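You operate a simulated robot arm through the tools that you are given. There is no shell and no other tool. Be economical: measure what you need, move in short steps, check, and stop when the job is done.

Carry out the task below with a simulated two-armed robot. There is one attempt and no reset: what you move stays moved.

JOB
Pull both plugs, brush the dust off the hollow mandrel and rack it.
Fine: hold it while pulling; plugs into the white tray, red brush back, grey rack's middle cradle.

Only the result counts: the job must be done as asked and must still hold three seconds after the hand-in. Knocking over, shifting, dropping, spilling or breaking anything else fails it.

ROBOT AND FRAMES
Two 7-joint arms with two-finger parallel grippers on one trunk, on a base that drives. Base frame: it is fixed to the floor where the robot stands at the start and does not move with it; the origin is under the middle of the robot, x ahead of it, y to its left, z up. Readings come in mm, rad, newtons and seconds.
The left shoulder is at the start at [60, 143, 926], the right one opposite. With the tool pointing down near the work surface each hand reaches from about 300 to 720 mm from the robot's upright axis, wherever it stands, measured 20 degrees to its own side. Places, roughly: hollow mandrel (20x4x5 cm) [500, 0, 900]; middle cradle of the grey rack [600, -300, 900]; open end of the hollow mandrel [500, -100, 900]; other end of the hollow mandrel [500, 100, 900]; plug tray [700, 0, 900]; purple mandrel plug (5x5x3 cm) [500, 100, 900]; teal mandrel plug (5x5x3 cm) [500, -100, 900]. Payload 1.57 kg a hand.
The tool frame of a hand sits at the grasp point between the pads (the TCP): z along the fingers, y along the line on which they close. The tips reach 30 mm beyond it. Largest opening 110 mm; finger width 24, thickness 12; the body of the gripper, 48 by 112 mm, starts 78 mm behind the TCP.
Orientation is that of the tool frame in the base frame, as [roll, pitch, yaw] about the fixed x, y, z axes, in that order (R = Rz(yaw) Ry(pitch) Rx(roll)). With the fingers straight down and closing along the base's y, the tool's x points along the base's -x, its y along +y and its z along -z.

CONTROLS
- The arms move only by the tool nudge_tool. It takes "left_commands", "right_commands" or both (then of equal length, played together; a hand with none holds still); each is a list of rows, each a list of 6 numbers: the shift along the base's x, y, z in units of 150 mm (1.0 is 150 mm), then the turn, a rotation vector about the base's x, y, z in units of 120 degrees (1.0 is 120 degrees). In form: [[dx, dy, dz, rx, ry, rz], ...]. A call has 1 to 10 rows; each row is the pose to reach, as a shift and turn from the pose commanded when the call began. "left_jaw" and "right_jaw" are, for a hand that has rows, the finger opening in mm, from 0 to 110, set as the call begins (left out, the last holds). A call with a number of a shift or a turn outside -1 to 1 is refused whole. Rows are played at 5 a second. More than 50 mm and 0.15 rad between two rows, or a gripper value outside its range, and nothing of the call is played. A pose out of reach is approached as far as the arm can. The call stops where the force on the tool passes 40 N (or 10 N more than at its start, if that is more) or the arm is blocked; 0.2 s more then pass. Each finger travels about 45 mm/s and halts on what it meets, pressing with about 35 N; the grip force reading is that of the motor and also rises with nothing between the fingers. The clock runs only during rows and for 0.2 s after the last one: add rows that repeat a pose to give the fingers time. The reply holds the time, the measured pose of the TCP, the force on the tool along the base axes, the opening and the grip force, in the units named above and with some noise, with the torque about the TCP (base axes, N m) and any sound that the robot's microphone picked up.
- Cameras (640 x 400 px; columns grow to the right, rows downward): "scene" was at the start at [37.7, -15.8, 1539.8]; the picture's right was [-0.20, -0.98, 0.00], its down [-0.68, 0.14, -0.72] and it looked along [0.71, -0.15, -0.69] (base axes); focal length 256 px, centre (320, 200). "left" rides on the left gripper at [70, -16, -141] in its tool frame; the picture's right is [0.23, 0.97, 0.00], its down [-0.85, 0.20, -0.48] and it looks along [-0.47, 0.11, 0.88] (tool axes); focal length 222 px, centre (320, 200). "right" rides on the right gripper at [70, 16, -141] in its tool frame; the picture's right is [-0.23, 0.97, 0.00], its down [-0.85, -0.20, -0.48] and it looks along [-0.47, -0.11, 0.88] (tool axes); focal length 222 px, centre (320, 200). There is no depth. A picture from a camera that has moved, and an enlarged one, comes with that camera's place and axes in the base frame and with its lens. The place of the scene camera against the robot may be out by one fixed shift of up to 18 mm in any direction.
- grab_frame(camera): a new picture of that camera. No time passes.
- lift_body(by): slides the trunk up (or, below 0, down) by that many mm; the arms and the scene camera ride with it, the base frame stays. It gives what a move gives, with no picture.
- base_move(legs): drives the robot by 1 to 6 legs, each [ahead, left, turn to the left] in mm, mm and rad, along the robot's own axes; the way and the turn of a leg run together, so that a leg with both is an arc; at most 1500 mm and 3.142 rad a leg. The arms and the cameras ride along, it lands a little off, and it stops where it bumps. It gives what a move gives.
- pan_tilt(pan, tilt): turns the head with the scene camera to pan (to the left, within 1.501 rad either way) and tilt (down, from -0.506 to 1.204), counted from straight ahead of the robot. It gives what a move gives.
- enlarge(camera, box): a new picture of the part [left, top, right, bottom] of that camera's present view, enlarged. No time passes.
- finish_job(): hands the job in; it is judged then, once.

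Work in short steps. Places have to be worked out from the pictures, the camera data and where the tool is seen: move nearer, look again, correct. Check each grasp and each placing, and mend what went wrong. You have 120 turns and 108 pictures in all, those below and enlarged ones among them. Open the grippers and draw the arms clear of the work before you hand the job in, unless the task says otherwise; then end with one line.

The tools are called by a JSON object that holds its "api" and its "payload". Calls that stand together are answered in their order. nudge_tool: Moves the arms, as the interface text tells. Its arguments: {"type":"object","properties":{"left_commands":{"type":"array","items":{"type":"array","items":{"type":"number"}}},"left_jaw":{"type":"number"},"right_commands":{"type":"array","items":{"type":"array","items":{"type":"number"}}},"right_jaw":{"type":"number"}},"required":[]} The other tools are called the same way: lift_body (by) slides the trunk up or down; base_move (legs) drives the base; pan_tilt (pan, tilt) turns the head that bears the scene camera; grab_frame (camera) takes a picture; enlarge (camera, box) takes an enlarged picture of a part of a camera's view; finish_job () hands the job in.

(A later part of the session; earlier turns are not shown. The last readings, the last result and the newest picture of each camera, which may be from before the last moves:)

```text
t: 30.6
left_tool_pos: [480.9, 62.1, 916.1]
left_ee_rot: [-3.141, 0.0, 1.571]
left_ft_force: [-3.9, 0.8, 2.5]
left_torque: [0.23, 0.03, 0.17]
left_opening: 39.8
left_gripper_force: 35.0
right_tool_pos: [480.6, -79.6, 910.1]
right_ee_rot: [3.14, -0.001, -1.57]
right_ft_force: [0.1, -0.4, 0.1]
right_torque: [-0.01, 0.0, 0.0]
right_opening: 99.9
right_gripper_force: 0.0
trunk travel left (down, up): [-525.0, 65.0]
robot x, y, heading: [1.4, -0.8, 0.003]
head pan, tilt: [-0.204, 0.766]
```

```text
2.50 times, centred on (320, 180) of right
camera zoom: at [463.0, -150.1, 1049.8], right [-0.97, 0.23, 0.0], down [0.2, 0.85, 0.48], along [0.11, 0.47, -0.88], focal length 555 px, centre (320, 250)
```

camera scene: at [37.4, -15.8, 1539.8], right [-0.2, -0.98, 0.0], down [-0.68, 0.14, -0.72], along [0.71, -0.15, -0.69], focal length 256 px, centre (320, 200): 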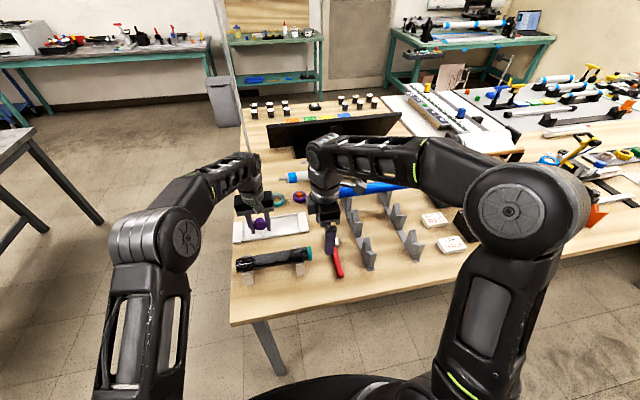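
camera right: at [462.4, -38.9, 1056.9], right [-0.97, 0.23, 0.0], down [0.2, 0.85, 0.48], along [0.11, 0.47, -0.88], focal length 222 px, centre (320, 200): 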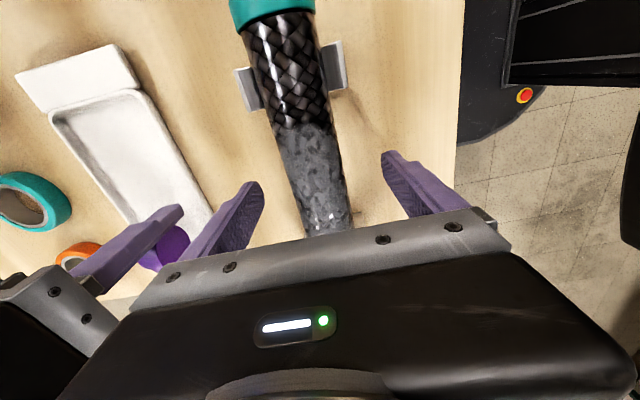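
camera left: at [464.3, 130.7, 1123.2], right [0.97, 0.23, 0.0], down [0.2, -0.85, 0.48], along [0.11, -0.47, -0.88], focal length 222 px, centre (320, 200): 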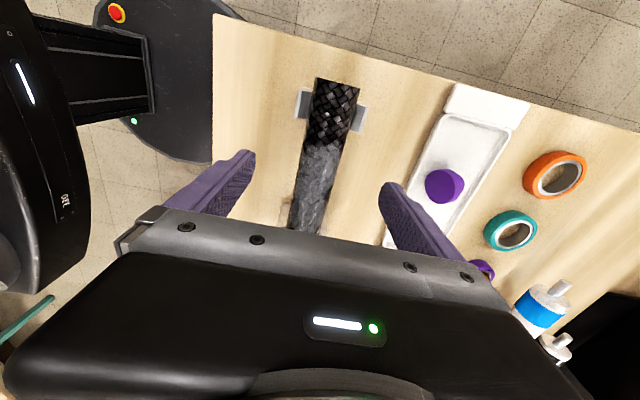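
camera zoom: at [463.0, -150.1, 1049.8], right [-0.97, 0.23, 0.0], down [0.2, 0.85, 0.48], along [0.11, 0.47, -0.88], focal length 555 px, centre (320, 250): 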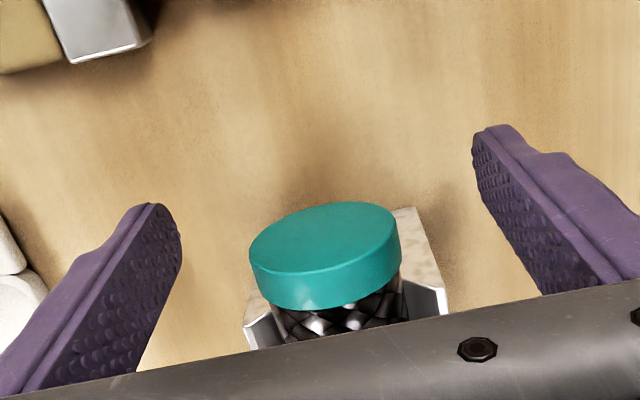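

The left hand holds the mandrel (40 mm, 35 N); the right fingers straddle the teal flange. I close and pull along -y.

{"api": "nudge_tool", "payload": {"right_commands": [[0, 0, 0, 0, 0, 0], [0, 0, 0, 0, 0, 0], [0, 0, 0, 0, 0, 0], [0, 0, 0, 0, 0, 0], [0, 0, 0, 0, 0, 0], [0, 0, 0, 0, 0, 0]], "right_jaw": 25}}

{"api": "nudge_tool", "payload": {"right_commands": [[0, -0.03, 0, 0, 0, 0], [0, -0.07, 0, 0, 0, 0], [0, -0.12, 0, 0, 0, 0], [0, -0.18, 0, 0, 0, 0], [0, -0.25, 0, 0, 0, 0], [0, -0.32, 0, 0, 0, 0], [0, -0.35, 0, 0, 0, 0]]}}

{"api": "grab_frame", "payload": {"camera": "right"}}

{"api": "grab_frame", "payload": {"camera": "scene"}}

```text
t: 32.0
left_tool_pos: [479.9, 62.4, 914.9]
left_ee_rot: [3.141, 0.001, 1.571]
left_ft_force: [-3.5, -0.1, 2.4]
left_torque: [-0.06, 0.04, 0.09]
left_opening: 39.9
left_gripper_force: 35.0
right_tool_pos: [479.9, -80.0, 909.6]
right_ee_rot: [3.141, 0.0, -1.571]
right_ft_force: [-1.4, -1.4, 0.0]
right_torque: [-0.01, -0.03, 0.01]
right_opening: 40.7
right_gripper_force: 35.1
trunk travel left (down, up): [-525.0, 65.0]
robot x, y, heading: [-1.8, -4.0, 0.006]
head pan, tilt: [-0.204, 0.766]
```

```text
t: 33.6
left_tool_pos: [480.2, 61.8, 915.4]
left_ee_rot: [-3.141, -0.001, 1.572]
left_ft_force: [-3.3, -2.2, 2.4]
left_torque: [0.05, 0.05, 0.03]
left_opening: 39.7
left_gripper_force: 35.3
right_tool_pos: [479.2, -131.7, 909.6]
right_ee_rot: [3.14, 0.001, -1.572]
right_ft_force: [0.3, 0.1, -0.7]
right_torque: [-0.02, 0.0, 0.02]
right_opening: 40.3
right_gripper_force: 35.0
trunk travel left (down, up): [-525.0, 65.0]
robot x, y, heading: [-3.0, 2.4, -0.004]
head pan, tilt: [-0.204, 0.766]
```

```text
77 pictures are left
camera right: at [462.2, -203.0, 1050.0], right [-0.97, 0.23, 0.0], down [0.2, 0.85, 0.48], along [0.11, 0.47, -0.88], focal length 222 px, centre (320, 200)
```

right: 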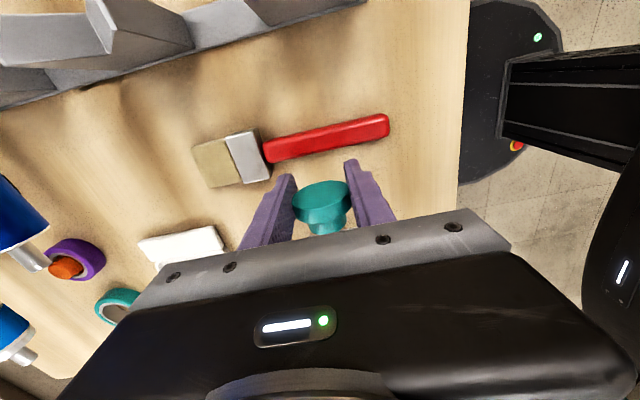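

```text
76 pictures are left
camera scene: at [36.9, -16.1, 1539.8], right [-0.2, -0.98, 0.0], down [-0.68, 0.14, -0.72], along [0.71, -0.15, -0.69], focal length 256 px, centre (320, 200)
```

scene: 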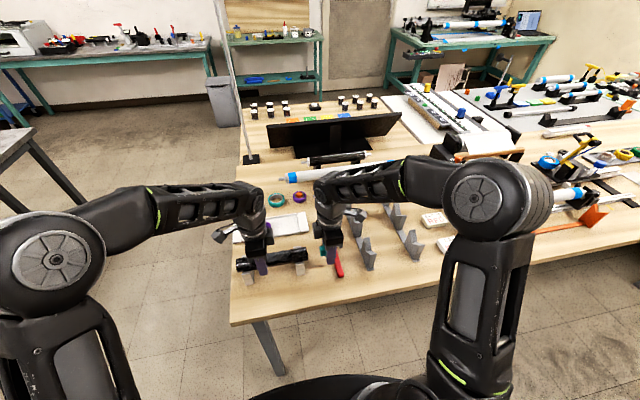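

Teal plug is out. I open the left hand in place while lifting the right with the plug.

{"api": "nudge_tool", "payload": {"left_commands": [[0, 0, 0, 0, 0, 0], [0, 0, 0, 0, 0, 0], [0, 0, 0, 0, 0, 0], [0, 0, 0, 0, 0, 0], [0, 0, 0, 0, 0, 0]], "left_jaw": 105, "right_commands": [[0, 0, 0.2, 0, 0, 0], [0, 0, 0.4, 0, 0, 0], [0, 0, 0.6, 0, 0, 0], [0, 0, 0.65, 0, 0, 0], [0, 0, 0.65, 0, 0, 0]]}}

{"api": "nudge_tool", "payload": {"left_commands": [[0, 0, 0.3, 0, 0, 0], [0, 0, 0.6, 0, 0, 0], [0, 0.2, 0.8, 0, 0, 0], [0, 0.5, 0.8, 0, 0, 0], [0, 0.8, 0.8, 0, 0, 0], [0, 1, 0.8, 0, 0, 0], [0, 1, 0.8, 0, 0, 0], [0, 1, 0.8, 0, 0, 0], [0, 1, 0.8, 0, 0, 0], [0, 1, 0.8, 0, 0, 0]], "right_commands": [[0, 0, 0, 0, 0, -0.07], [0.1, 0, 0, 0, 0, -0.14], [0.2, 0, 0, 0, 0, -0.21], [0.3, 0, 0, 0, 0, -0.28], [0.4, 0, 0, 0, 0, -0.35], [0.5, 0.1, 0, 0, 0, -0.42], [0.6, 0.25, 0, 0, 0, -0.49], [0.75, 0.4, 0, 0, 0, -0.56], [0.9, 0.6, 0, 0, 0, -0.63], [0.99, 0.75, 0, 0, 0, -0.7]]}}

{"api": "nudge_tool", "payload": {"right_commands": [[0, 0, 0, 0, 0, -0.05], [0, 0, 0, 0, 0, -0.05]]}}

{"api": "grab_frame", "payload": {"camera": "right"}}

{"api": "grab_frame", "payload": {"camera": "scene"}}

```text
t: 34.8
left_tool_pos: [481.1, 61.6, 914.5]
left_ee_rot: [-3.14, 0.002, 1.572]
left_ft_force: [0.9, 0.4, 0.5]
left_torque: [0.01, -0.01, 0.02]
left_opening: 105.0
left_gripper_force: 0.1
right_tool_pos: [481.1, -133.0, 1007.3]
right_ee_rot: [3.141, 0.0, -1.57]
right_ft_force: [-0.1, -0.4, -0.4]
right_torque: [0.04, 0.0, -0.02]
right_opening: 40.4
right_gripper_force: 35.1
trunk travel left (down, up): [-525.0, 65.0]
robot x, y, heading: [-1.1, 0.4, -0.004]
head pan, tilt: [-0.204, 0.766]
```

```text
t: 37.0
left_tool_pos: [481.8, 209.8, 1036.0]
left_ee_rot: [3.141, -0.001, 1.571]
left_ft_force: [-0.6, -0.9, 0.6]
left_torque: [0.05, 0.0, 0.0]
left_opening: 104.9
left_gripper_force: 0.1
right_tool_pos: [618.9, -36.3, 1008.5]
right_ee_rot: [3.139, 0.007, -2.942]
right_ft_force: [0.7, -0.4, 0.1]
right_torque: [0.06, -0.01, 0.0]
right_opening: 40.1
right_gripper_force: 35.5
right hand out of reach, approached as far as the arm can: row 10
trunk travel left (down, up): [-525.0, 65.0]
robot x, y, heading: [0.9, 0.4, 0.003]
head pan, tilt: [-0.204, 0.766]
```

```text
t: 37.6
left_tool_pos: [481.5, 212.2, 1035.5]
left_ee_rot: [-3.141, -0.001, 1.569]
left_ft_force: [0.7, 0.4, 1.1]
left_torque: [0.0, -0.04, -0.01]
left_opening: 104.9
left_gripper_force: 0.0
right_tool_pos: [620.1, -34.7, 1007.9]
right_ee_rot: [3.141, 0.008, -3.044]
right_ft_force: [-0.6, -0.2, 0.0]
right_torque: [0.0, -0.02, -0.02]
right_opening: 40.3
right_gripper_force: 35.3
trunk travel left (down, up): [-525.0, 65.0]
robot x, y, heading: [-0.4, 2.3, -0.001]
head pan, tilt: [-0.204, 0.766]
```

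```text
75 pictures are left
camera right: at [547.1, -25.6, 1147.4], right [0.13, 0.99, 0.0], down [0.87, -0.12, 0.48], along [0.48, -0.06, -0.87], focal length 222 px, centre (320, 200)
```

right: 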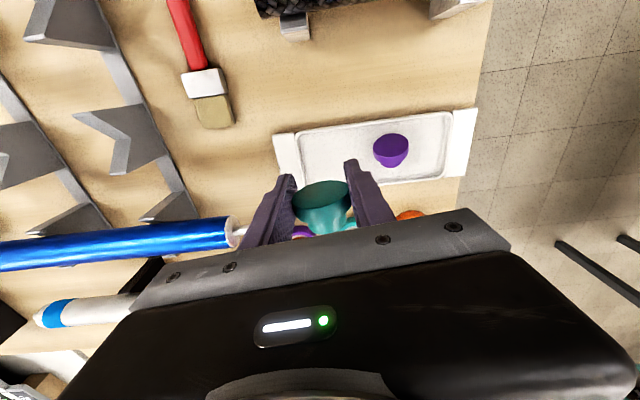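

```text
74 pictures are left
camera scene: at [37.7, -15.3, 1539.8], right [-0.2, -0.98, 0.0], down [-0.68, 0.14, -0.72], along [0.71, -0.15, -0.69], focal length 256 px, centre (320, 200)
```

scene: 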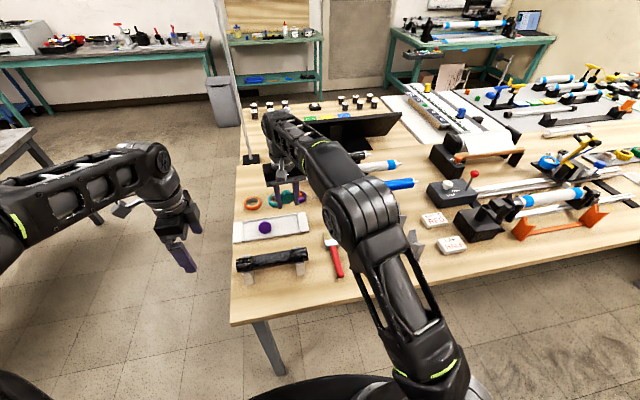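

The right arm is slightly short at this height; being lower should help reach. I lower 70 mm and check.

{"api": "nudge_tool", "payload": {"right_commands": [[0, 0, -0.2, 0, 0, 0], [0, 0, -0.4, 0, 0, 0], [0, 0, -0.47, 0, 0, 0], [0, 0, -0.47, 0, 0, 0]]}}

{"api": "grab_frame", "payload": {"camera": "right"}}

```text
t: 38.6
left_tool_pos: [479.8, 212.1, 1036.6]
left_ee_rot: [3.141, 0.0, 1.571]
left_ft_force: [-0.2, -0.1, -0.2]
left_torque: [0.0, 0.05, 0.03]
left_opening: 105.4
left_gripper_force: 0.1
right_tool_pos: [620.6, -35.1, 936.1]
right_ee_rot: [-3.141, 0.006, -3.043]
right_ft_force: [0.3, -0.4, -0.4]
right_torque: [0.01, 0.01, 0.01]
right_opening: 40.4
right_gripper_force: 35.0
trunk travel left (down, up): [-525.0, 65.0]
robot x, y, heading: [-0.4, -1.4, 0.003]
head pan, tilt: [-0.204, 0.766]
```

```text
73 pictures are left
camera right: at [546.8, -25.6, 1076.8], right [0.13, 0.99, 0.0], down [0.87, -0.12, 0.48], along [0.48, -0.06, -0.88], focal length 222 px, centre (320, 200)
```

right: 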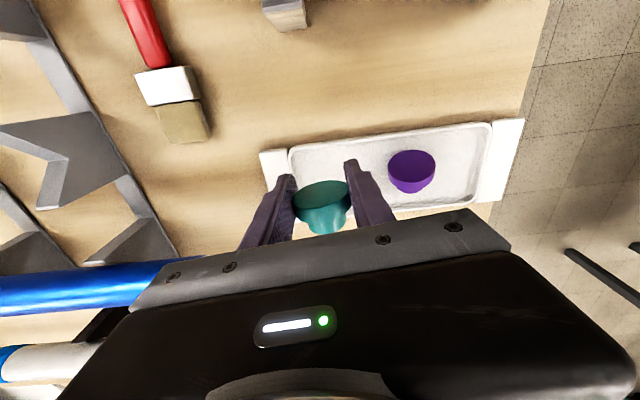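

It needs ~20 mm more +y. I try shifting +y with slightly relaxed yaw.

{"api": "nudge_tool", "payload": {"right_commands": [[0, 0.07, 0, 0, 0, 0.02], [0, 0.15, 0, 0, 0, 0.05], [0, 0.15, 0, 0, 0, 0.05]]}}

```text
t: 39.4
left_tool_pos: [480.1, 212.3, 1036.0]
left_ee_rot: [3.141, 0.001, 1.571]
left_ft_force: [0.4, -0.1, -0.1]
left_torque: [-0.01, 0.02, 0.02]
left_opening: 105.4
left_gripper_force: 0.1
right_tool_pos: [620.8, -12.7, 937.4]
right_ee_rot: [-3.141, 0.007, -2.937]
right_ft_force: [-0.1, 0.2, 0.3]
right_torque: [-0.01, -0.03, -0.04]
right_opening: 40.1
right_gripper_force: 35.4
trunk travel left (down, up): [-525.0, 65.0]
robot x, y, heading: [-2.7, -2.4, -0.001]
head pan, tilt: [-0.204, 0.766]
```

That worked. A bit more +x and lower to just above the tray.

{"api": "nudge_tool", "payload": {"right_commands": [[0.05, 0, 0, 0, 0, 0], [0.05, 0, -0.15, 0, 0, 0], [0.05, 0, -0.28, 0, 0, 0], [0.05, 0, -0.28, 0, 0, 0]]}}

{"api": "grab_frame", "payload": {"camera": "right"}}

```text
t: 40.4
left_tool_pos: [482.0, 211.0, 1035.0]
left_ee_rot: [-3.141, 0.0, 1.569]
left_ft_force: [-0.8, 0.7, 0.2]
left_torque: [0.0, -0.02, 0.0]
left_opening: 105.2
left_gripper_force: 0.1
right_tool_pos: [626.6, -13.4, 895.1]
right_ee_rot: [3.141, 0.007, -2.939]
right_ft_force: [-0.4, -0.6, 0.5]
right_torque: [0.0, 0.01, 0.02]
right_opening: 40.2
right_gripper_force: 35.5
trunk travel left (down, up): [-525.0, 65.0]
robot x, y, heading: [4.9, -1.2, 0.0]
head pan, tilt: [-0.204, 0.766]
```

```text
72 pictures are left
camera right: at [553.2, -11.3, 1034.9], right [0.03, 1.0, 0.0], down [0.87, -0.02, 0.48], along [0.48, -0.01, -0.87], focal length 222 px, centre (320, 200)
```

right: 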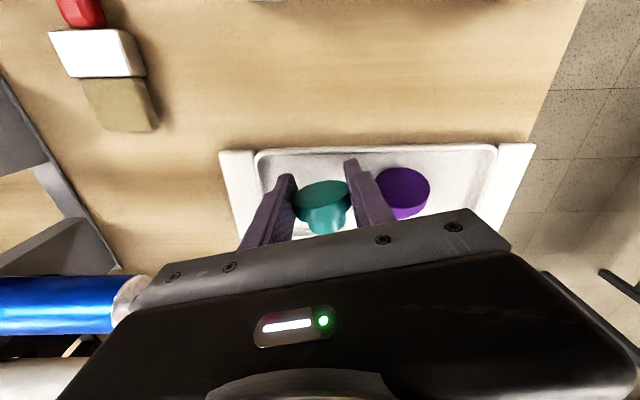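

Good placement. Shift +5 mm in y and descend to contact in small steps.

{"api": "nudge_tool", "payload": {"right_commands": [[0, 0.04, -0.02, 0, 0, 0], [0, 0.04, -0.04, 0, 0, 0], [0, 0.04, -0.055, 0, 0, 0], [0, 0.04, -0.065, 0, 0, 0], [0, 0.04, -0.065, 0, 0, 0]]}}

```text
t: 41.6
left_tool_pos: [480.6, 212.1, 1035.0]
left_ee_rot: [3.139, -0.001, 1.572]
left_ft_force: [0.9, 0.6, -0.5]
left_torque: [-0.01, -0.02, -0.01]
left_opening: 105.2
left_gripper_force: 0.1
right_tool_pos: [626.8, -8.0, 884.0]
right_ee_rot: [3.141, 0.005, -2.94]
right_ft_force: [0.3, 0.4, 0.1]
right_torque: [0.0, 0.03, 0.02]
right_opening: 39.9
right_gripper_force: 34.6
trunk travel left (down, up): [-525.0, 65.0]
robot x, y, heading: [1.1, 0.1, 0.003]
head pan, tilt: [-0.204, 0.766]
```

Nearly on the floor; 1.5 mm further and open to 56.

{"api": "nudge_tool", "payload": {"right_commands": [[0, 0, -0.008, 0, 0, 0], [0, 0, -0.012, 0, 0, 0]]}}

{"api": "nudge_tool", "payload": {"right_commands": [[0, 0, 0.005, 0, 0, 0], [0, 0, 0.005, 0, 0, 0], [0, 0, 0.005, 0, 0, 0]], "right_jaw": 56}}

{"api": "enlarge", "payload": {"camera": "right", "box": [200, 130, 540, 260]}}

```text
t: 42.2
left_tool_pos: [481.5, 212.1, 1034.5]
left_ee_rot: [3.141, -0.001, 1.571]
left_ft_force: [-0.1, -0.2, -0.6]
left_torque: [0.02, -0.01, 0.01]
left_opening: 105.0
left_gripper_force: 0.1
right_tool_pos: [627.1, -6.5, 883.8]
right_ee_rot: [3.141, 0.009, -2.94]
right_ft_force: [0.9, -0.7, 4.7]
right_torque: [-0.17, 0.05, 0.07]
right_opening: 40.4
right_gripper_force: 34.4
trunk travel left (down, up): [-525.0, 65.0]
robot x, y, heading: [7.1, -1.3, 0.002]
head pan, tilt: [-0.204, 0.766]
```

```text
t: 43.0
left_tool_pos: [480.2, 212.3, 1035.7]
left_ee_rot: [3.142, -0.001, 1.57]
left_ft_force: [-0.5, 0.2, -0.1]
left_torque: [0.03, -0.01, -0.01]
left_opening: 105.1
left_gripper_force: 0.0
right_tool_pos: [626.6, -5.8, 884.6]
right_ee_rot: [3.141, 0.008, -2.938]
right_ft_force: [2.7, 2.3, 3.8]
right_torque: [-0.04, -0.03, 0.0]
right_opening: 54.5
right_gripper_force: 0.0
trunk travel left (down, up): [-525.0, 65.0]
robot x, y, heading: [5.0, -1.6, -0.002]
head pan, tilt: [-0.204, 0.766]
```

```text
1.88 times, centred on (370, 195) of right
camera zoom: at [553.4, -5.1, 1023.9], right [0.03, 1.0, 0.0], down [0.87, -0.02, 0.48], along [0.48, -0.01, -0.87], focal length 418 px, centre (226, 209)
```

zoom: 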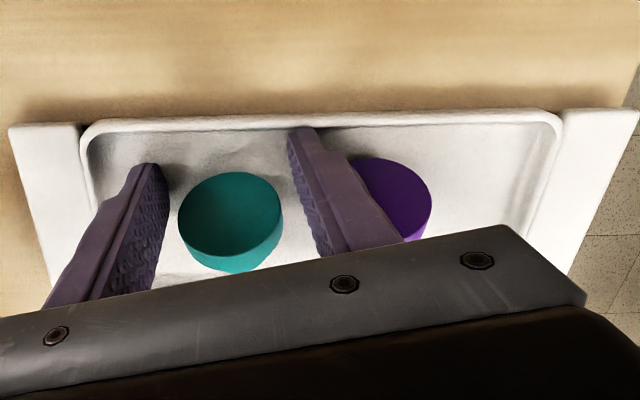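

Both plugs lie in the tray. I raise the right hand clear and head for the brush (handle x≈416–520, y≈-158, bristles to x≈579).

{"api": "nudge_tool", "payload": {"right_commands": [[0, 0, 0.1, 0, 0, 0], [0, 0, 0.3, 0, 0, 0], [0, 0, 0.55, 0, 0, 0], [0, 0, 0.75, 0, 0, 0], [-0.15, -0.2, 0.75, 0, 0, -0.03], [-0.3, -0.45, 0.75, 0, 0, -0.06], [-0.5, -0.7, 0.75, 0, 0, -0.09], [-0.7, -0.9, 0.75, 0, 0, -0.096], [-0.9, -1, 0.75, 0, 0, -0.096], [-0.9, -1, 0.75, 0, 0, -0.096]]}}

{"api": "grab_frame", "payload": {"camera": "right"}}

{"api": "enlarge", "payload": {"camera": "scene", "box": [220, 180, 360, 290]}}

```text
t: 45.2
left_tool_pos: [481.4, 212.0, 1035.4]
left_ee_rot: [3.141, -0.001, 1.57]
left_ft_force: [0.4, -0.3, -0.1]
left_torque: [0.02, 0.01, 0.01]
left_opening: 105.2
left_gripper_force: 0.1
right_tool_pos: [492.7, -156.7, 996.4]
right_ee_rot: [-3.141, 0.007, -3.141]
right_ft_force: [0.2, -0.3, -0.1]
right_torque: [0.02, 0.01, 0.0]
right_opening: 55.9
right_gripper_force: 0.0
right hand out of reach, approached as far as the arm can: row 4
trunk travel left (down, up): [-525.0, 65.0]
robot x, y, heading: [2.1, -2.6, 0.001]
head pan, tilt: [-0.204, 0.766]
```

```text
70 pictures are left
camera right: at [420.3, -140.7, 1135.8], right [0.23, 0.97, 0.0], down [0.85, -0.2, 0.48], along [0.47, -0.11, -0.88], focal length 222 px, centre (320, 200)
```

right: 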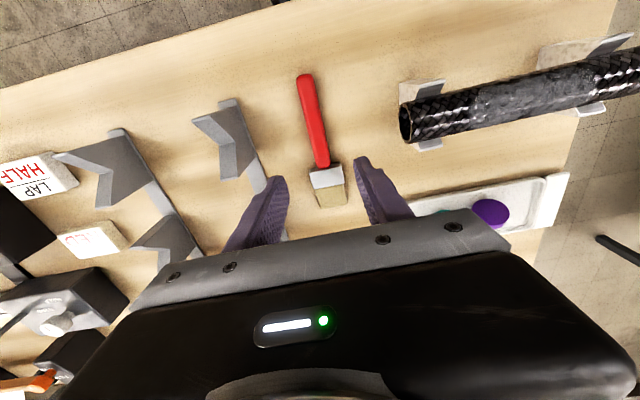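

```text
3.64 times, centred on (290, 235) of scene
camera zoom: at [38.2, -15.5, 1539.8], right [-0.2, -0.98, 0.0], down [-0.68, 0.14, -0.72], along [0.71, -0.15, -0.69], focal length 931 px, centre (429, 73)
```

zoom: 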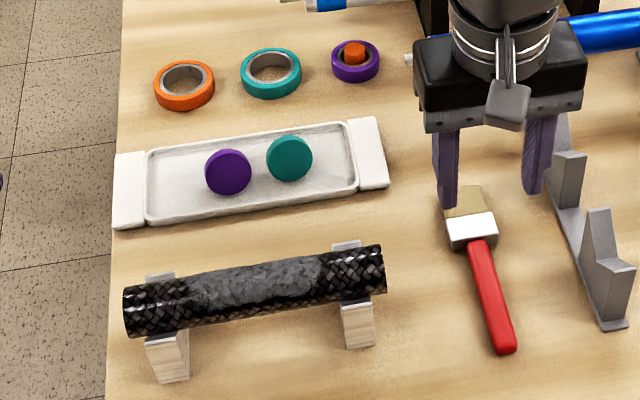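

Plugs confirmed in the tray. Brush handle centre ≈[466, -159]; I lower onto it with the hand open 56 mm.

{"api": "nudge_tool", "payload": {"right_commands": [[-0.1, -0.015, -0.1, 0, 0, -0.018], [-0.18, -0.015, -0.3, 0, 0, -0.018], [-0.18, -0.015, -0.55, 0, 0, -0.018], [-0.18, -0.015, -0.68, 0, 0, -0.018], [-0.18, -0.015, -0.68, 0, 0, -0.018]]}}

{"api": "grab_frame", "payload": {"camera": "right"}}

```text
t: 46.4
left_tool_pos: [482.3, 211.8, 1035.4]
left_ee_rot: [-3.141, 0.001, 1.571]
left_ft_force: [-0.4, -0.7, -0.2]
left_torque: [0.05, 0.0, -0.02]
left_opening: 105.4
left_gripper_force: 0.1
right_tool_pos: [466.2, -158.9, 893.8]
right_ee_rot: [3.141, 0.008, 3.104]
right_ft_force: [-0.3, 0.4, 0.2]
right_torque: [0.0, 0.01, 0.01]
right_opening: 55.9
right_gripper_force: 0.0
trunk travel left (down, up): [-525.0, 65.0]
robot x, y, heading: [-4.2, -1.1, -0.001]
head pan, tilt: [-0.204, 0.766]
```

```text
68 pictures are left
camera right: at [394.1, -140.6, 1033.6], right [0.26, 0.96, 0.0], down [0.84, -0.23, 0.48], along [0.47, -0.12, -0.87], focal length 222 px, centre (320, 200)
```

right: 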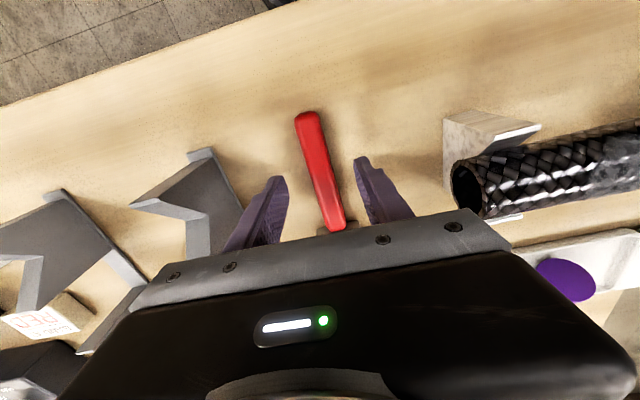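

Handle is centred between the fingers. Lower to z≈885 and close.

{"api": "nudge_tool", "payload": {"right_commands": [[0, 0, -0.03, 0, 0, 0], [0, 0, -0.06, 0, 0, 0], [0, 0, -0.06, 0, 0, 0]]}}

{"api": "nudge_tool", "payload": {"right_commands": [[0, 0, 0, 0, 0, 0], [0, 0, 0, 0, 0, 0], [0, 0, 0, 0, 0, 0], [0, 0, 0, 0, 0, 0], [0, 0, 0, 0, 0, 0]], "right_jaw": 5}}

{"api": "grab_frame", "payload": {"camera": "right"}}

```text
t: 47.2
left_tool_pos: [480.4, 211.2, 1034.8]
left_ee_rot: [-3.141, 0.0, 1.571]
left_ft_force: [-0.5, 0.0, -1.0]
left_torque: [0.0, -0.01, 0.0]
left_opening: 105.2
left_gripper_force: 0.0
right_tool_pos: [466.1, -158.7, 884.7]
right_ee_rot: [3.141, 0.006, 3.107]
right_ft_force: [-0.6, -0.1, -1.1]
right_torque: [-0.03, -0.01, 0.0]
right_opening: 55.9
right_gripper_force: 0.1
trunk travel left (down, up): [-525.0, 65.0]
robot x, y, heading: [-1.7, 1.6, 0.001]
head pan, tilt: [-0.204, 0.766]
```

```text
t: 48.4
left_tool_pos: [480.9, 211.4, 1035.5]
left_ee_rot: [3.141, 0.0, 1.57]
left_ft_force: [-0.2, -0.4, -0.6]
left_torque: [0.02, 0.0, -0.01]
left_opening: 105.1
left_gripper_force: 0.0
right_tool_pos: [465.9, -158.9, 885.9]
right_ee_rot: [3.142, 0.008, 3.107]
right_ft_force: [-0.6, -0.2, 0.5]
right_torque: [-0.02, -0.04, -0.02]
right_opening: 18.8
right_gripper_force: 32.7
trunk travel left (down, up): [-525.0, 65.0]
robot x, y, heading: [2.3, -1.5, -0.001]
head pan, tilt: [-0.204, 0.766]
```

```text
67 pictures are left
camera right: at [394.2, -140.3, 1025.1], right [0.26, 0.96, 0.0], down [0.84, -0.23, 0.48], along [0.47, -0.12, -0.87], focal length 222 px, centre (320, 200)
```

right: 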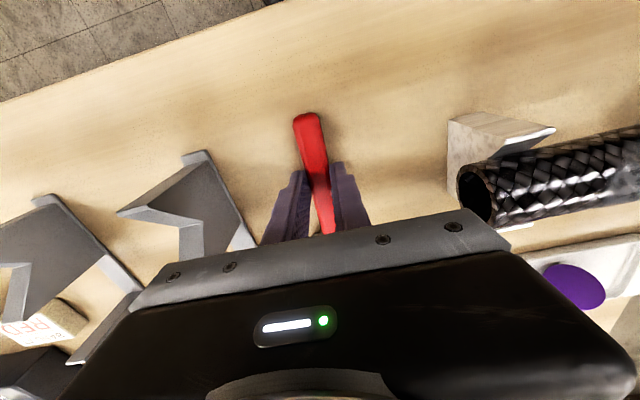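

Brush held (18.8 mm). I lift it straight up, carry it to the robot side of the mandrel, well above, and tilt the bristles down ~30°.

{"api": "nudge_tool", "payload": {"right_commands": [[0, 0, 0.2, 0, 0, 0], [0, 0, 0.45, 0, 0, 0], [0, 0, 0.7, 0, 0, 0], [-0.1, 0, 0.96, 0, 0, 0], [-0.25, 0.2, 0.96, 0, 0, 0], [-0.427, 0.4, 0.96, 0, 0.07, 0], [-0.427, 0.65, 0.96, 0, 0.14, 0], [-0.427, 0.9, 0.96, 0, 0.2, 0], [-0.427, 0.927, 0.96, 0, 0.25, 0], [-0.427, 0.927, 0.96, 0, 0.25, 0]]}}

{"api": "grab_frame", "payload": {"camera": "right"}}

{"api": "grab_frame", "payload": {"camera": "scene"}}

```text
t: 50.6
left_tool_pos: [483.3, 210.6, 1035.4]
left_ee_rot: [-3.139, -0.001, 1.571]
left_ft_force: [0.2, -0.8, -0.8]
left_torque: [0.02, 0.04, 0.0]
left_opening: 105.1
left_gripper_force: 0.0
right_tool_pos: [359.6, -60.6, 1030.9]
right_ee_rot: [3.034, -0.38, 3.097]
right_ft_force: [-0.1, 0.1, 0.6]
right_torque: [0.03, 0.03, -0.03]
right_opening: 18.7
right_gripper_force: 32.5
right hand out of reach, approached as far as the arm can: row 7, 8, 9, 10
trunk travel left (down, up): [-525.0, 65.0]
robot x, y, heading: [0.9, 3.4, 0.001]
head pan, tilt: [-0.204, 0.766]
```

```text
66 pictures are left
camera right: at [345.7, -60.6, 1187.9], right [0.29, 0.96, 0.01], down [0.95, -0.29, 0.11], along [0.1, -0.02, -0.99], focal length 222 px, centre (320, 200)
```

right: 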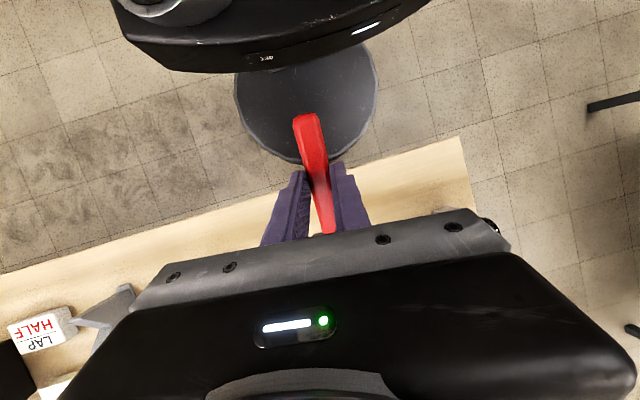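

```text
65 pictures are left
camera scene: at [39.5, -17.2, 1539.7], right [-0.2, -0.98, 0.0], down [-0.68, 0.14, -0.72], along [0.7, -0.15, -0.69], focal length 256 px, centre (320, 200)
```

scene: 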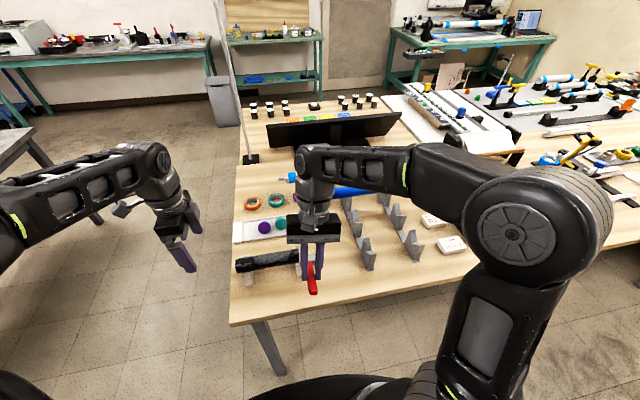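

Too close for that arm pose. Better: approach from the -y side with the brush pointing +y along the mandrel (that hand orientation worked before). First I undo the tilt and move back.

{"api": "nudge_tool", "payload": {"right_commands": [[0.15, -0.1, 0.05, -0.01, -0.04, 0], [0.3, -0.2, 0.1, -0.02, -0.08, 0], [0.45, -0.3, 0.1, -0.035, -0.12, 0], [0.6, -0.45, 0.1, -0.051, -0.16, 0], [0.8, -0.5, 0.1, -0.051, -0.18, 0], [0.8, -0.5, 0.1, -0.051, -0.18, 0]]}}

```text
t: 52.0
left_tool_pos: [482.2, 211.7, 1035.5]
left_ee_rot: [3.141, -0.001, 1.57]
left_ft_force: [0.2, -0.5, -1.1]
left_torque: [0.04, -0.02, 0.0]
left_opening: 105.2
left_gripper_force: 0.1
right_tool_pos: [477.2, -134.2, 1046.8]
right_ee_rot: [3.123, 0.006, 3.081]
right_ft_force: [-0.5, 0.6, 0.3]
right_torque: [0.02, -0.03, 0.0]
right_opening: 18.7
right_gripper_force: 32.4
trunk travel left (down, up): [-525.0, 65.0]
robot x, y, heading: [-1.7, -0.3, 0.007]
head pan, tilt: [-0.204, 0.766]
```

Upright again at [477, -134, 1047]. Now turn the hand so the brush points +y.

{"api": "nudge_tool", "payload": {"right_commands": [[0, 0, 0, 0, 0, 0.07], [0, 0, 0, 0, 0, 0.14], [0, 0, 0, 0, 0, 0.21], [0, 0, 0, 0, 0, 0.28], [0, 0, 0, 0, 0, 0.35], [0, 0, 0, 0, 0, 0.42], [0, 0, 0, 0, 0, 0.49], [0, 0, 0, 0, 0, 0.56], [0, 0, 0, 0, 0, 0.63], [0, 0, 0, 0, 0, 0.7]]}}

{"api": "nudge_tool", "payload": {"right_commands": [[0, 0, 0, 0, 0, 0.07], [0, 0.05, 0, -0.05, 0, 0.08], [0, 0.1, 0, -0.1, 0, 0.08], [0, 0.16, 0, -0.16, 0, 0.08], [0, 0.16, 0, -0.16, 0, 0.08]]}}

{"api": "grab_frame", "payload": {"camera": "right"}}

{"api": "grab_frame", "payload": {"camera": "left"}}

{"api": "enlarge", "payload": {"camera": "scene", "box": [210, 160, 370, 290]}}

```text
t: 54.2
left_tool_pos: [481.2, 211.8, 1035.4]
left_ee_rot: [3.141, 0.001, 1.57]
left_ft_force: [0.5, -0.3, -0.3]
left_torque: [-0.02, -0.04, 0.01]
left_opening: 105.1
left_gripper_force: 0.0
right_tool_pos: [478.1, -135.0, 1046.3]
right_ee_rot: [3.125, 0.007, -1.734]
right_ft_force: [-0.3, 0.7, -0.2]
right_torque: [-0.02, 0.0, -0.01]
right_opening: 18.8
right_gripper_force: 33.3
trunk travel left (down, up): [-525.0, 65.0]
robot x, y, heading: [-0.6, 1.4, 0.002]
head pan, tilt: [-0.204, 0.766]
```

```text
t: 55.4
left_tool_pos: [481.7, 211.6, 1035.5]
left_ee_rot: [3.141, 0.0, 1.57]
left_ft_force: [0.1, -0.7, 0.1]
left_torque: [0.02, -0.02, -0.01]
left_opening: 105.1
left_gripper_force: 0.0
right_tool_pos: [477.8, -113.3, 1045.2]
right_ee_rot: [-3.131, -0.331, -1.573]
right_ft_force: [0.0, 0.2, -0.1]
right_torque: [0.0, 0.02, 0.03]
right_opening: 18.3
right_gripper_force: 32.5
trunk travel left (down, up): [-525.0, 65.0]
robot x, y, heading: [0.7, 2.2, 0.005]
head pan, tilt: [-0.204, 0.766]
```

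```text
64 pictures are left
camera right: at [458.9, -133.3, 1201.3], right [-0.97, 0.21, -0.08], down [0.2, 0.96, 0.18], along [0.12, 0.16, -0.98], focal length 222 px, centre (320, 200)
```

right: 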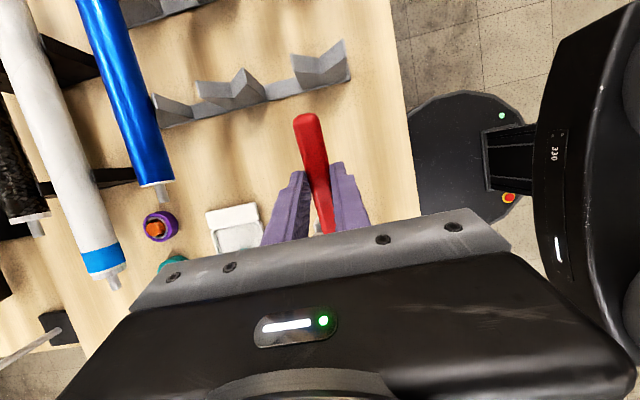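

```text
63 pictures are left
camera left: at [465.0, 279.7, 1176.8], right [0.97, 0.23, 0.0], down [0.2, -0.86, 0.48], along [0.11, -0.47, -0.88], focal length 222 px, centre (320, 200)
```

left: 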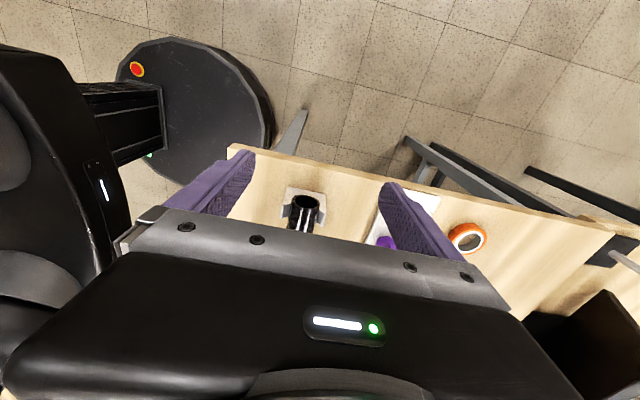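

```text
3.08 times, centred on (290, 225) of scene
camera zoom: at [37.9, -16.9, 1539.8], right [-0.2, -0.98, 0.0], down [-0.68, 0.14, -0.72], along [0.71, -0.15, -0.69], focal length 788 px, centre (412, 123)
```

zoom: 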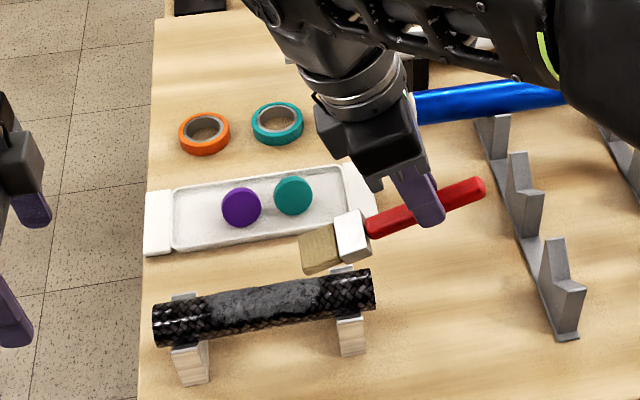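

The brush points +y, tilted down, tip ≈[478, -13, 990]. I lower it to near the mandrel top and look.

{"api": "nudge_tool", "payload": {"right_commands": [[0.015, 0, -0.2, 0, 0, 0], [0.015, 0, -0.38, 0, 0, 0], [0.015, 0, -0.4, 0, 0, 0], [0.015, 0, -0.4, 0, 0, 0]]}}

{"api": "enlarge", "payload": {"camera": "scene", "box": [230, 220, 350, 290]}}

```text
t: 56.4
left_tool_pos: [480.2, 212.4, 1034.8]
left_ee_rot: [3.141, 0.001, 1.571]
left_ft_force: [-0.6, -1.1, 0.3]
left_torque: [0.02, 0.0, -0.03]
left_opening: 105.3
left_gripper_force: 0.0
right_tool_pos: [479.1, -110.9, 986.2]
right_ee_rot: [-3.131, -0.329, -1.571]
right_ft_force: [1.4, -4.0, 8.8]
right_torque: [0.76, -0.01, -0.14]
right_opening: 18.9
right_gripper_force: 32.9
trunk travel left (down, up): [-525.0, 65.0]
robot x, y, heading: [1.4, -2.3, -0.004]
head pan, tilt: [-0.204, 0.766]
```

```text
5.33 times, centred on (290, 255) of scene
camera zoom: at [37.1, -16.2, 1539.9], right [-0.2, -0.98, 0.0], down [-0.68, 0.14, -0.72], along [0.71, -0.15, -0.69], focal length 1365 px, centre (480, -93)
```

zoom: 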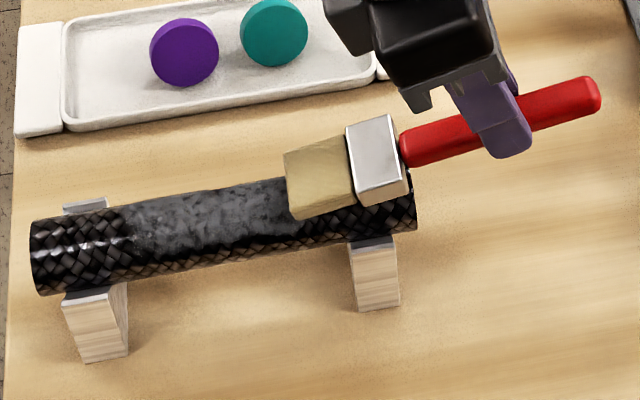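

Brush contacts the mandrel lightly (≈9 N). I raise 1 mm and stroke along +y over the dusty stretch.

{"api": "nudge_tool", "payload": {"right_commands": [[0, 0, 0.007, 0, 0, 0], [0, 0.08, 0.007, 0, 0, 0], [0, 0.16, 0.007, 0, 0, 0], [0, 0.24, 0.007, 0, 0, 0], [0, 0.32, 0.007, 0, 0, 0]]}}

{"api": "enlarge", "payload": {"camera": "scene", "box": [230, 220, 350, 290]}}

```text
t: 57.6
left_tool_pos: [480.9, 212.3, 1034.6]
left_ee_rot: [3.141, 0.0, 1.572]
left_ft_force: [0.7, -0.2, 0.9]
left_torque: [-0.01, -0.02, 0.02]
left_opening: 105.2
left_gripper_force: 0.0
right_tool_pos: [479.9, -61.7, 987.6]
right_ee_rot: [-3.131, -0.329, -1.57]
right_ft_force: [0.2, 0.7, -0.5]
right_torque: [0.0, -0.04, 0.0]
right_opening: 18.6
right_gripper_force: 33.2
trunk travel left (down, up): [-525.0, 65.0]
robot x, y, heading: [0.8, -1.9, -0.001]
head pan, tilt: [-0.204, 0.766]
```

```text
5.33 times, centred on (290, 255) of scene
camera zoom: at [37.7, -15.4, 1539.8], right [-0.2, -0.98, 0.0], down [-0.68, 0.14, -0.72], along [0.71, -0.15, -0.69], focal length 1365 px, centre (480, -93)
```

zoom: 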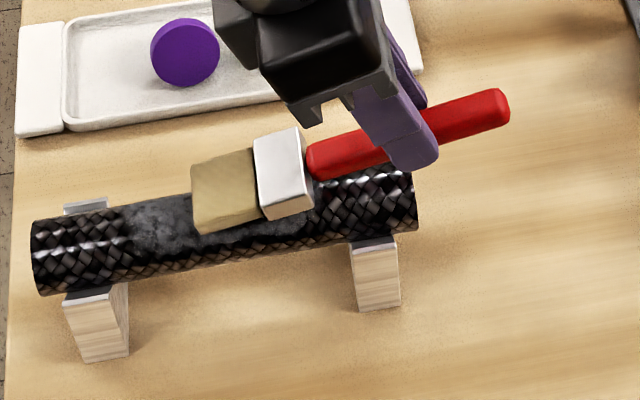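

The dust comes off behind the brush and the mandrel hasn't moved. Continue the stroke to the end of the patch.

{"api": "nudge_tool", "payload": {"right_commands": [[0, 0.08, 0, 0, 0, 0], [0, 0.16, 0, 0, 0, 0], [0, 0.24, 0, 0, 0, 0], [0, 0.32, 0, 0, 0, 0], [0, 0.32, 0.2, 0, 0, 0], [0, 0.2, 0.4, 0, 0, 0], [0, -0.1, 0.4, 0, 0, 0], [0, -0.35, 0.4, 0, 0, 0]]}}

{"api": "enlarge", "payload": {"camera": "scene", "box": [230, 220, 350, 290]}}

```text
t: 59.4
left_tool_pos: [481.7, 212.1, 1035.9]
left_ee_rot: [3.141, 0.001, 1.571]
left_ft_force: [0.6, 0.0, -1.8]
left_torque: [0.01, 0.04, -0.01]
left_opening: 105.0
left_gripper_force: 0.2
right_tool_pos: [479.0, -115.5, 1047.5]
right_ee_rot: [-3.131, -0.328, -1.569]
right_ft_force: [0.8, -0.2, 0.0]
right_torque: [-0.04, 0.0, 0.02]
right_opening: 19.1
right_gripper_force: 32.9
trunk travel left (down, up): [-525.0, 65.0]
robot x, y, heading: [-0.4, -2.7, -0.002]
head pan, tilt: [-0.204, 0.766]
```

```text
5.33 times, centred on (290, 255) of scene
camera zoom: at [37.4, -15.9, 1539.8], right [-0.2, -0.98, 0.0], down [-0.68, 0.14, -0.72], along [0.71, -0.15, -0.69], focal length 1365 px, centre (480, -93)
```

zoom: 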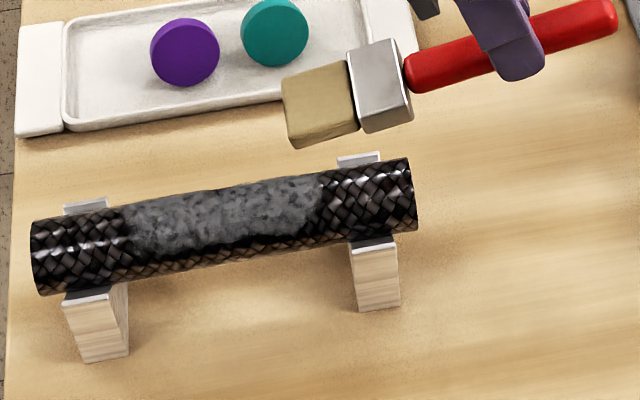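

The dust is still there: after raising 1 mm the bristles only hovered. I repeat with real but light contact, a short stroke first, watching for mandrel movement.

{"api": "nudge_tool", "payload": {"right_commands": [[0, -0.05, -0.2, 0, 0, 0], [0, -0.05, -0.38, 0, 0, 0], [0, -0.05, -0.406, 0, 0, 0], [0, 0.01, -0.406, 0, 0, 0], [0, 0.07, -0.406, 0, 0, 0], [0, 0.13, -0.406, 0, 0, 0], [0, 0.19, -0.406, 0, 0, 0]]}}

{"api": "enlarge", "payload": {"camera": "scene", "box": [230, 220, 350, 290]}}

```text
t: 61.0
left_tool_pos: [480.2, 211.7, 1035.8]
left_ee_rot: [-3.14, 0.0, 1.57]
left_ft_force: [0.1, 0.2, -0.5]
left_torque: [-0.01, 0.0, 0.01]
left_opening: 105.0
left_gripper_force: 0.1
right_tool_pos: [479.8, -85.8, 987.7]
right_ee_rot: [-3.13, -0.33, -1.57]
right_ft_force: [0.1, -1.0, 3.7]
right_torque: [0.28, 0.02, 0.01]
right_opening: 18.7
right_gripper_force: 33.2
trunk travel left (down, up): [-525.0, 65.0]
robot x, y, heading: [1.5, -2.5, -0.001]
head pan, tilt: [-0.204, 0.766]
```

```text
5.33 times, centred on (290, 255) of scene
camera zoom: at [37.4, -15.8, 1539.8], right [-0.2, -0.98, 0.0], down [-0.68, 0.14, -0.72], along [0.71, -0.15, -0.69], focal length 1365 px, centre (480, -93)
```

zoom: 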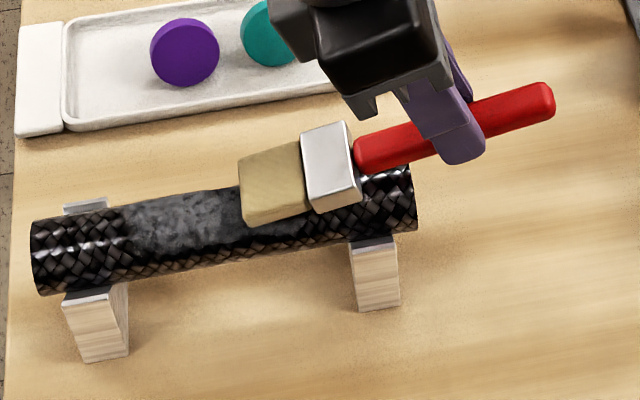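

Contact 3.7 N and the mandrel stays put. I carry on to the end of the patch and back in contact, then lift to look.

{"api": "nudge_tool", "payload": {"right_commands": [[0, 0.1, 0, 0, 0, 0], [0, 0.2, 0, 0, 0, 0], [0, 0.3, 0, 0, 0, 0], [0, 0.4, 0, 0, 0, 0], [0, 0.5, 0, 0, 0, 0]]}}

{"api": "nudge_tool", "payload": {"right_commands": [[0, 0, 0.1, 0, 0, 0], [0, -0.1, 0.4, 0, 0, 0], [0, -0.4, 0.4, 0, 0, 0], [0, -0.7, 0.4, 0, 0, 0], [0, -0.75, 0.4, 0, 0, 0]]}}

{"api": "enlarge", "payload": {"camera": "scene", "box": [230, 220, 350, 290]}}

```text
t: 62.2
left_tool_pos: [480.3, 212.3, 1035.7]
left_ee_rot: [-3.141, -0.001, 1.569]
left_ft_force: [0.4, -0.1, 0.7]
left_torque: [-0.02, 0.01, -0.01]
left_opening: 105.2
left_gripper_force: 0.1
right_tool_pos: [480.8, -11.3, 986.4]
right_ee_rot: [-3.132, -0.327, -1.572]
right_ft_force: [-0.4, -0.5, 2.7]
right_torque: [0.24, 0.01, -0.02]
right_opening: 18.7
right_gripper_force: 32.7
trunk travel left (down, up): [-525.0, 65.0]
robot x, y, heading: [0.7, 3.2, -0.0]
head pan, tilt: [-0.204, 0.766]
```

```text
t: 63.4
left_tool_pos: [481.8, 211.3, 1035.8]
left_ee_rot: [3.14, 0.001, 1.569]
left_ft_force: [0.0, -0.6, 0.0]
left_torque: [-0.03, 0.01, -0.02]
left_opening: 104.9
left_gripper_force: 0.2
right_tool_pos: [479.9, -125.3, 1046.7]
right_ee_rot: [-3.133, -0.328, -1.57]
right_ft_force: [-0.2, -0.5, -1.3]
right_torque: [-0.01, 0.03, 0.04]
right_opening: 18.6
right_gripper_force: 32.6
trunk travel left (down, up): [-525.0, 65.0]
robot x, y, heading: [-3.7, -1.5, 0.006]
head pan, tilt: [-0.204, 0.766]
```

```text
5.33 times, centred on (290, 255) of scene
camera zoom: at [38.1, -16.1, 1539.8], right [-0.2, -0.98, 0.0], down [-0.68, 0.14, -0.72], along [0.71, -0.15, -0.69], focal length 1365 px, centre (480, -93)
```

zoom: 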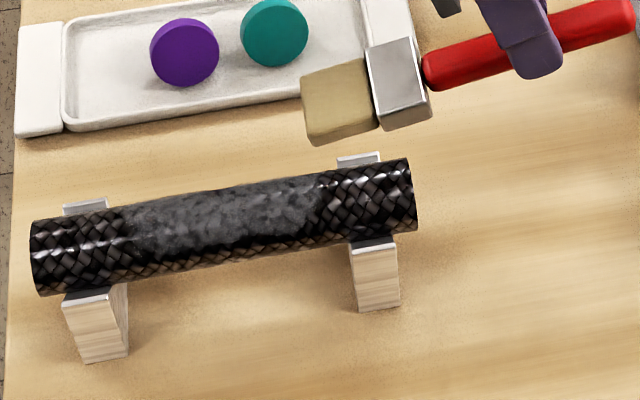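

The dust has visibly thinned. I do back-and-forth strokes with slightly more pressure.

{"api": "nudge_tool", "payload": {"right_commands": [[0, 0, -0.2, 0, 0, 0], [0, 0, -0.403, 0, 0, 0], [0, 0.13, -0.403, 0, 0, 0], [0, 0.27, -0.403, 0, 0, 0], [0, 0.41, -0.403, 0, 0, 0], [0, 0.55, -0.403, 0, 0, 0], [0, 0.68, -0.403, 0, 0, 0], [0, 0.77, -0.403, 0, 0, 0]]}}

{"api": "nudge_tool", "payload": {"right_commands": [[0, -0.13, 0, 0, 0, 0], [0, -0.27, 0, 0, 0, 0], [0, -0.41, 0, 0, 0, 0], [0, -0.55, 0, 0, 0, 0], [0, -0.68, 0, 0, 0, 0], [0, -0.77, 0, 0, 0, 0], [0, -0.77, 0.2, 0, 0, 0], [0, -0.77, 0.4, 0, 0, 0]]}}

{"api": "enlarge", "payload": {"camera": "scene", "box": [230, 220, 350, 290]}}

```text
t: 65.2
left_tool_pos: [479.9, 212.3, 1034.4]
left_ee_rot: [-3.141, -0.001, 1.571]
left_ft_force: [0.1, -0.1, -0.2]
left_torque: [0.0, -0.02, 0.0]
left_opening: 105.2
left_gripper_force: 0.0
right_tool_pos: [479.8, -9.0, 987.0]
right_ee_rot: [-3.132, -0.329, -1.57]
right_ft_force: [-0.2, -2.8, 6.4]
right_torque: [0.6, 0.08, 0.02]
right_opening: 18.7
right_gripper_force: 33.3
trunk travel left (down, up): [-525.0, 65.0]
robot x, y, heading: [-3.3, -3.2, 0.0]
head pan, tilt: [-0.204, 0.766]
```

```text
t: 67.0
left_tool_pos: [479.6, 211.7, 1035.9]
left_ee_rot: [3.141, 0.001, 1.572]
left_ft_force: [0.5, 0.1, -0.1]
left_torque: [-0.01, -0.03, -0.01]
left_opening: 105.1
left_gripper_force: 0.0
right_tool_pos: [480.5, -123.8, 1046.3]
right_ee_rot: [-3.13, -0.329, -1.571]
right_ft_force: [0.3, 0.8, -0.4]
right_torque: [-0.02, 0.01, 0.04]
right_opening: 18.6
right_gripper_force: 33.0
trunk travel left (down, up): [-525.0, 65.0]
robot x, y, heading: [1.2, 0.9, -0.001]
head pan, tilt: [-0.204, 0.766]
```

```text
5.33 times, centred on (290, 255) of scene
camera zoom: at [37.3, -15.4, 1539.8], right [-0.2, -0.98, 0.0], down [-0.68, 0.14, -0.72], along [0.71, -0.15, -0.69], focal length 1365 px, centre (480, -93)
```

zoom: 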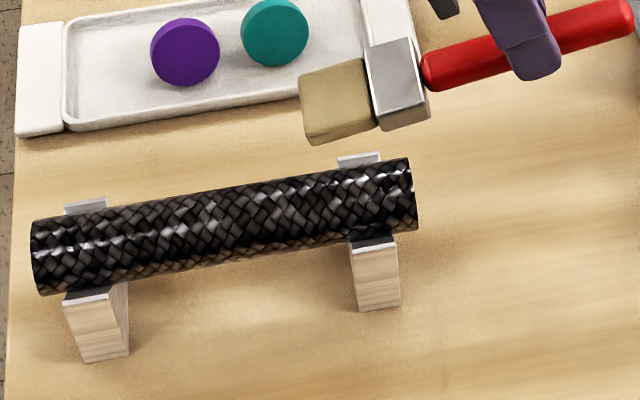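

The mandrel is clean. Now the brush goes back: untilt and rotate back to its original heading.

{"api": "nudge_tool", "payload": {"right_commands": [[0, -0.05, 0, 0.05, 0, 0], [0, -0.1, 0, 0.1, 0, 0], [0, -0.16, 0, 0.16, 0, 0], [0, -0.16, 0, 0.16, 0, 0]]}}

{"api": "nudge_tool", "payload": {"right_commands": [[0, 0, 0, 0, 0, -0.07], [0, 0, 0, 0, 0, -0.14], [0, 0, 0, 0, 0, -0.21], [0, 0, 0, 0, 0, -0.28], [0, 0, 0, 0, 0, -0.35], [0, 0, 0, 0, 0, -0.42], [0, 0, 0, 0, 0, -0.49], [0, 0, 0, 0, 0, -0.56], [0, 0, 0, 0, 0, -0.63], [0, 0, 0, 0, 0, -0.7]]}}

{"api": "nudge_tool", "payload": {"right_commands": [[-0.05, -0.05, 0, 0, 0, -0.069], [-0.08, -0.1, 0, 0, 0, -0.069], [-0.08, -0.1, 0, 0, 0, -0.069]]}}

```text
t: 68.0
left_tool_pos: [480.6, 212.3, 1036.1]
left_ee_rot: [-3.14, 0.0, 1.571]
left_ft_force: [0.2, 0.2, -0.1]
left_torque: [-0.03, 0.03, 0.01]
left_opening: 105.1
left_gripper_force: 0.2
right_tool_pos: [480.2, -146.5, 1045.3]
right_ee_rot: [-3.132, 0.009, -1.571]
right_ft_force: [-0.1, 0.2, -0.3]
right_torque: [-0.02, -0.02, 0.02]
right_opening: 18.7
right_gripper_force: 33.4
trunk travel left (down, up): [-525.0, 65.0]
robot x, y, heading: [1.9, 0.7, 0.004]
head pan, tilt: [-0.204, 0.766]
```

```text
t: 70.2
left_tool_pos: [480.5, 211.7, 1035.4]
left_ee_rot: [3.14, 0.0, 1.571]
left_ft_force: [0.7, 0.8, 0.4]
left_torque: [0.02, -0.02, 0.04]
left_opening: 104.9
left_gripper_force: 0.1
right_tool_pos: [479.9, -148.1, 1046.9]
right_ee_rot: [-3.13, 0.008, -3.039]
right_ft_force: [-0.7, -0.9, 0.2]
right_torque: [0.0, 0.02, 0.0]
right_opening: 18.7
right_gripper_force: 33.8
trunk travel left (down, up): [-525.0, 65.0]
robot x, y, heading: [0.9, -1.8, -0.001]
head pan, tilt: [-0.204, 0.766]
```

```text
t: 71.0
left_tool_pos: [481.1, 212.2, 1035.5]
left_ee_rot: [3.14, 0.0, 1.572]
left_ft_force: [-0.4, -0.6, 0.6]
left_torque: [-0.01, 0.03, -0.02]
left_opening: 105.0
left_gripper_force: 0.0
right_tool_pos: [468.7, -163.4, 1047.2]
right_ee_rot: [-3.131, 0.007, 3.102]
right_ft_force: [1.0, 0.0, -0.2]
right_torque: [0.01, 0.0, 0.02]
right_opening: 18.9
right_gripper_force: 32.8
trunk travel left (down, up): [-525.0, 65.0]
robot x, y, heading: [2.7, 0.3, 0.001]
head pan, tilt: [-0.204, 0.766]
```

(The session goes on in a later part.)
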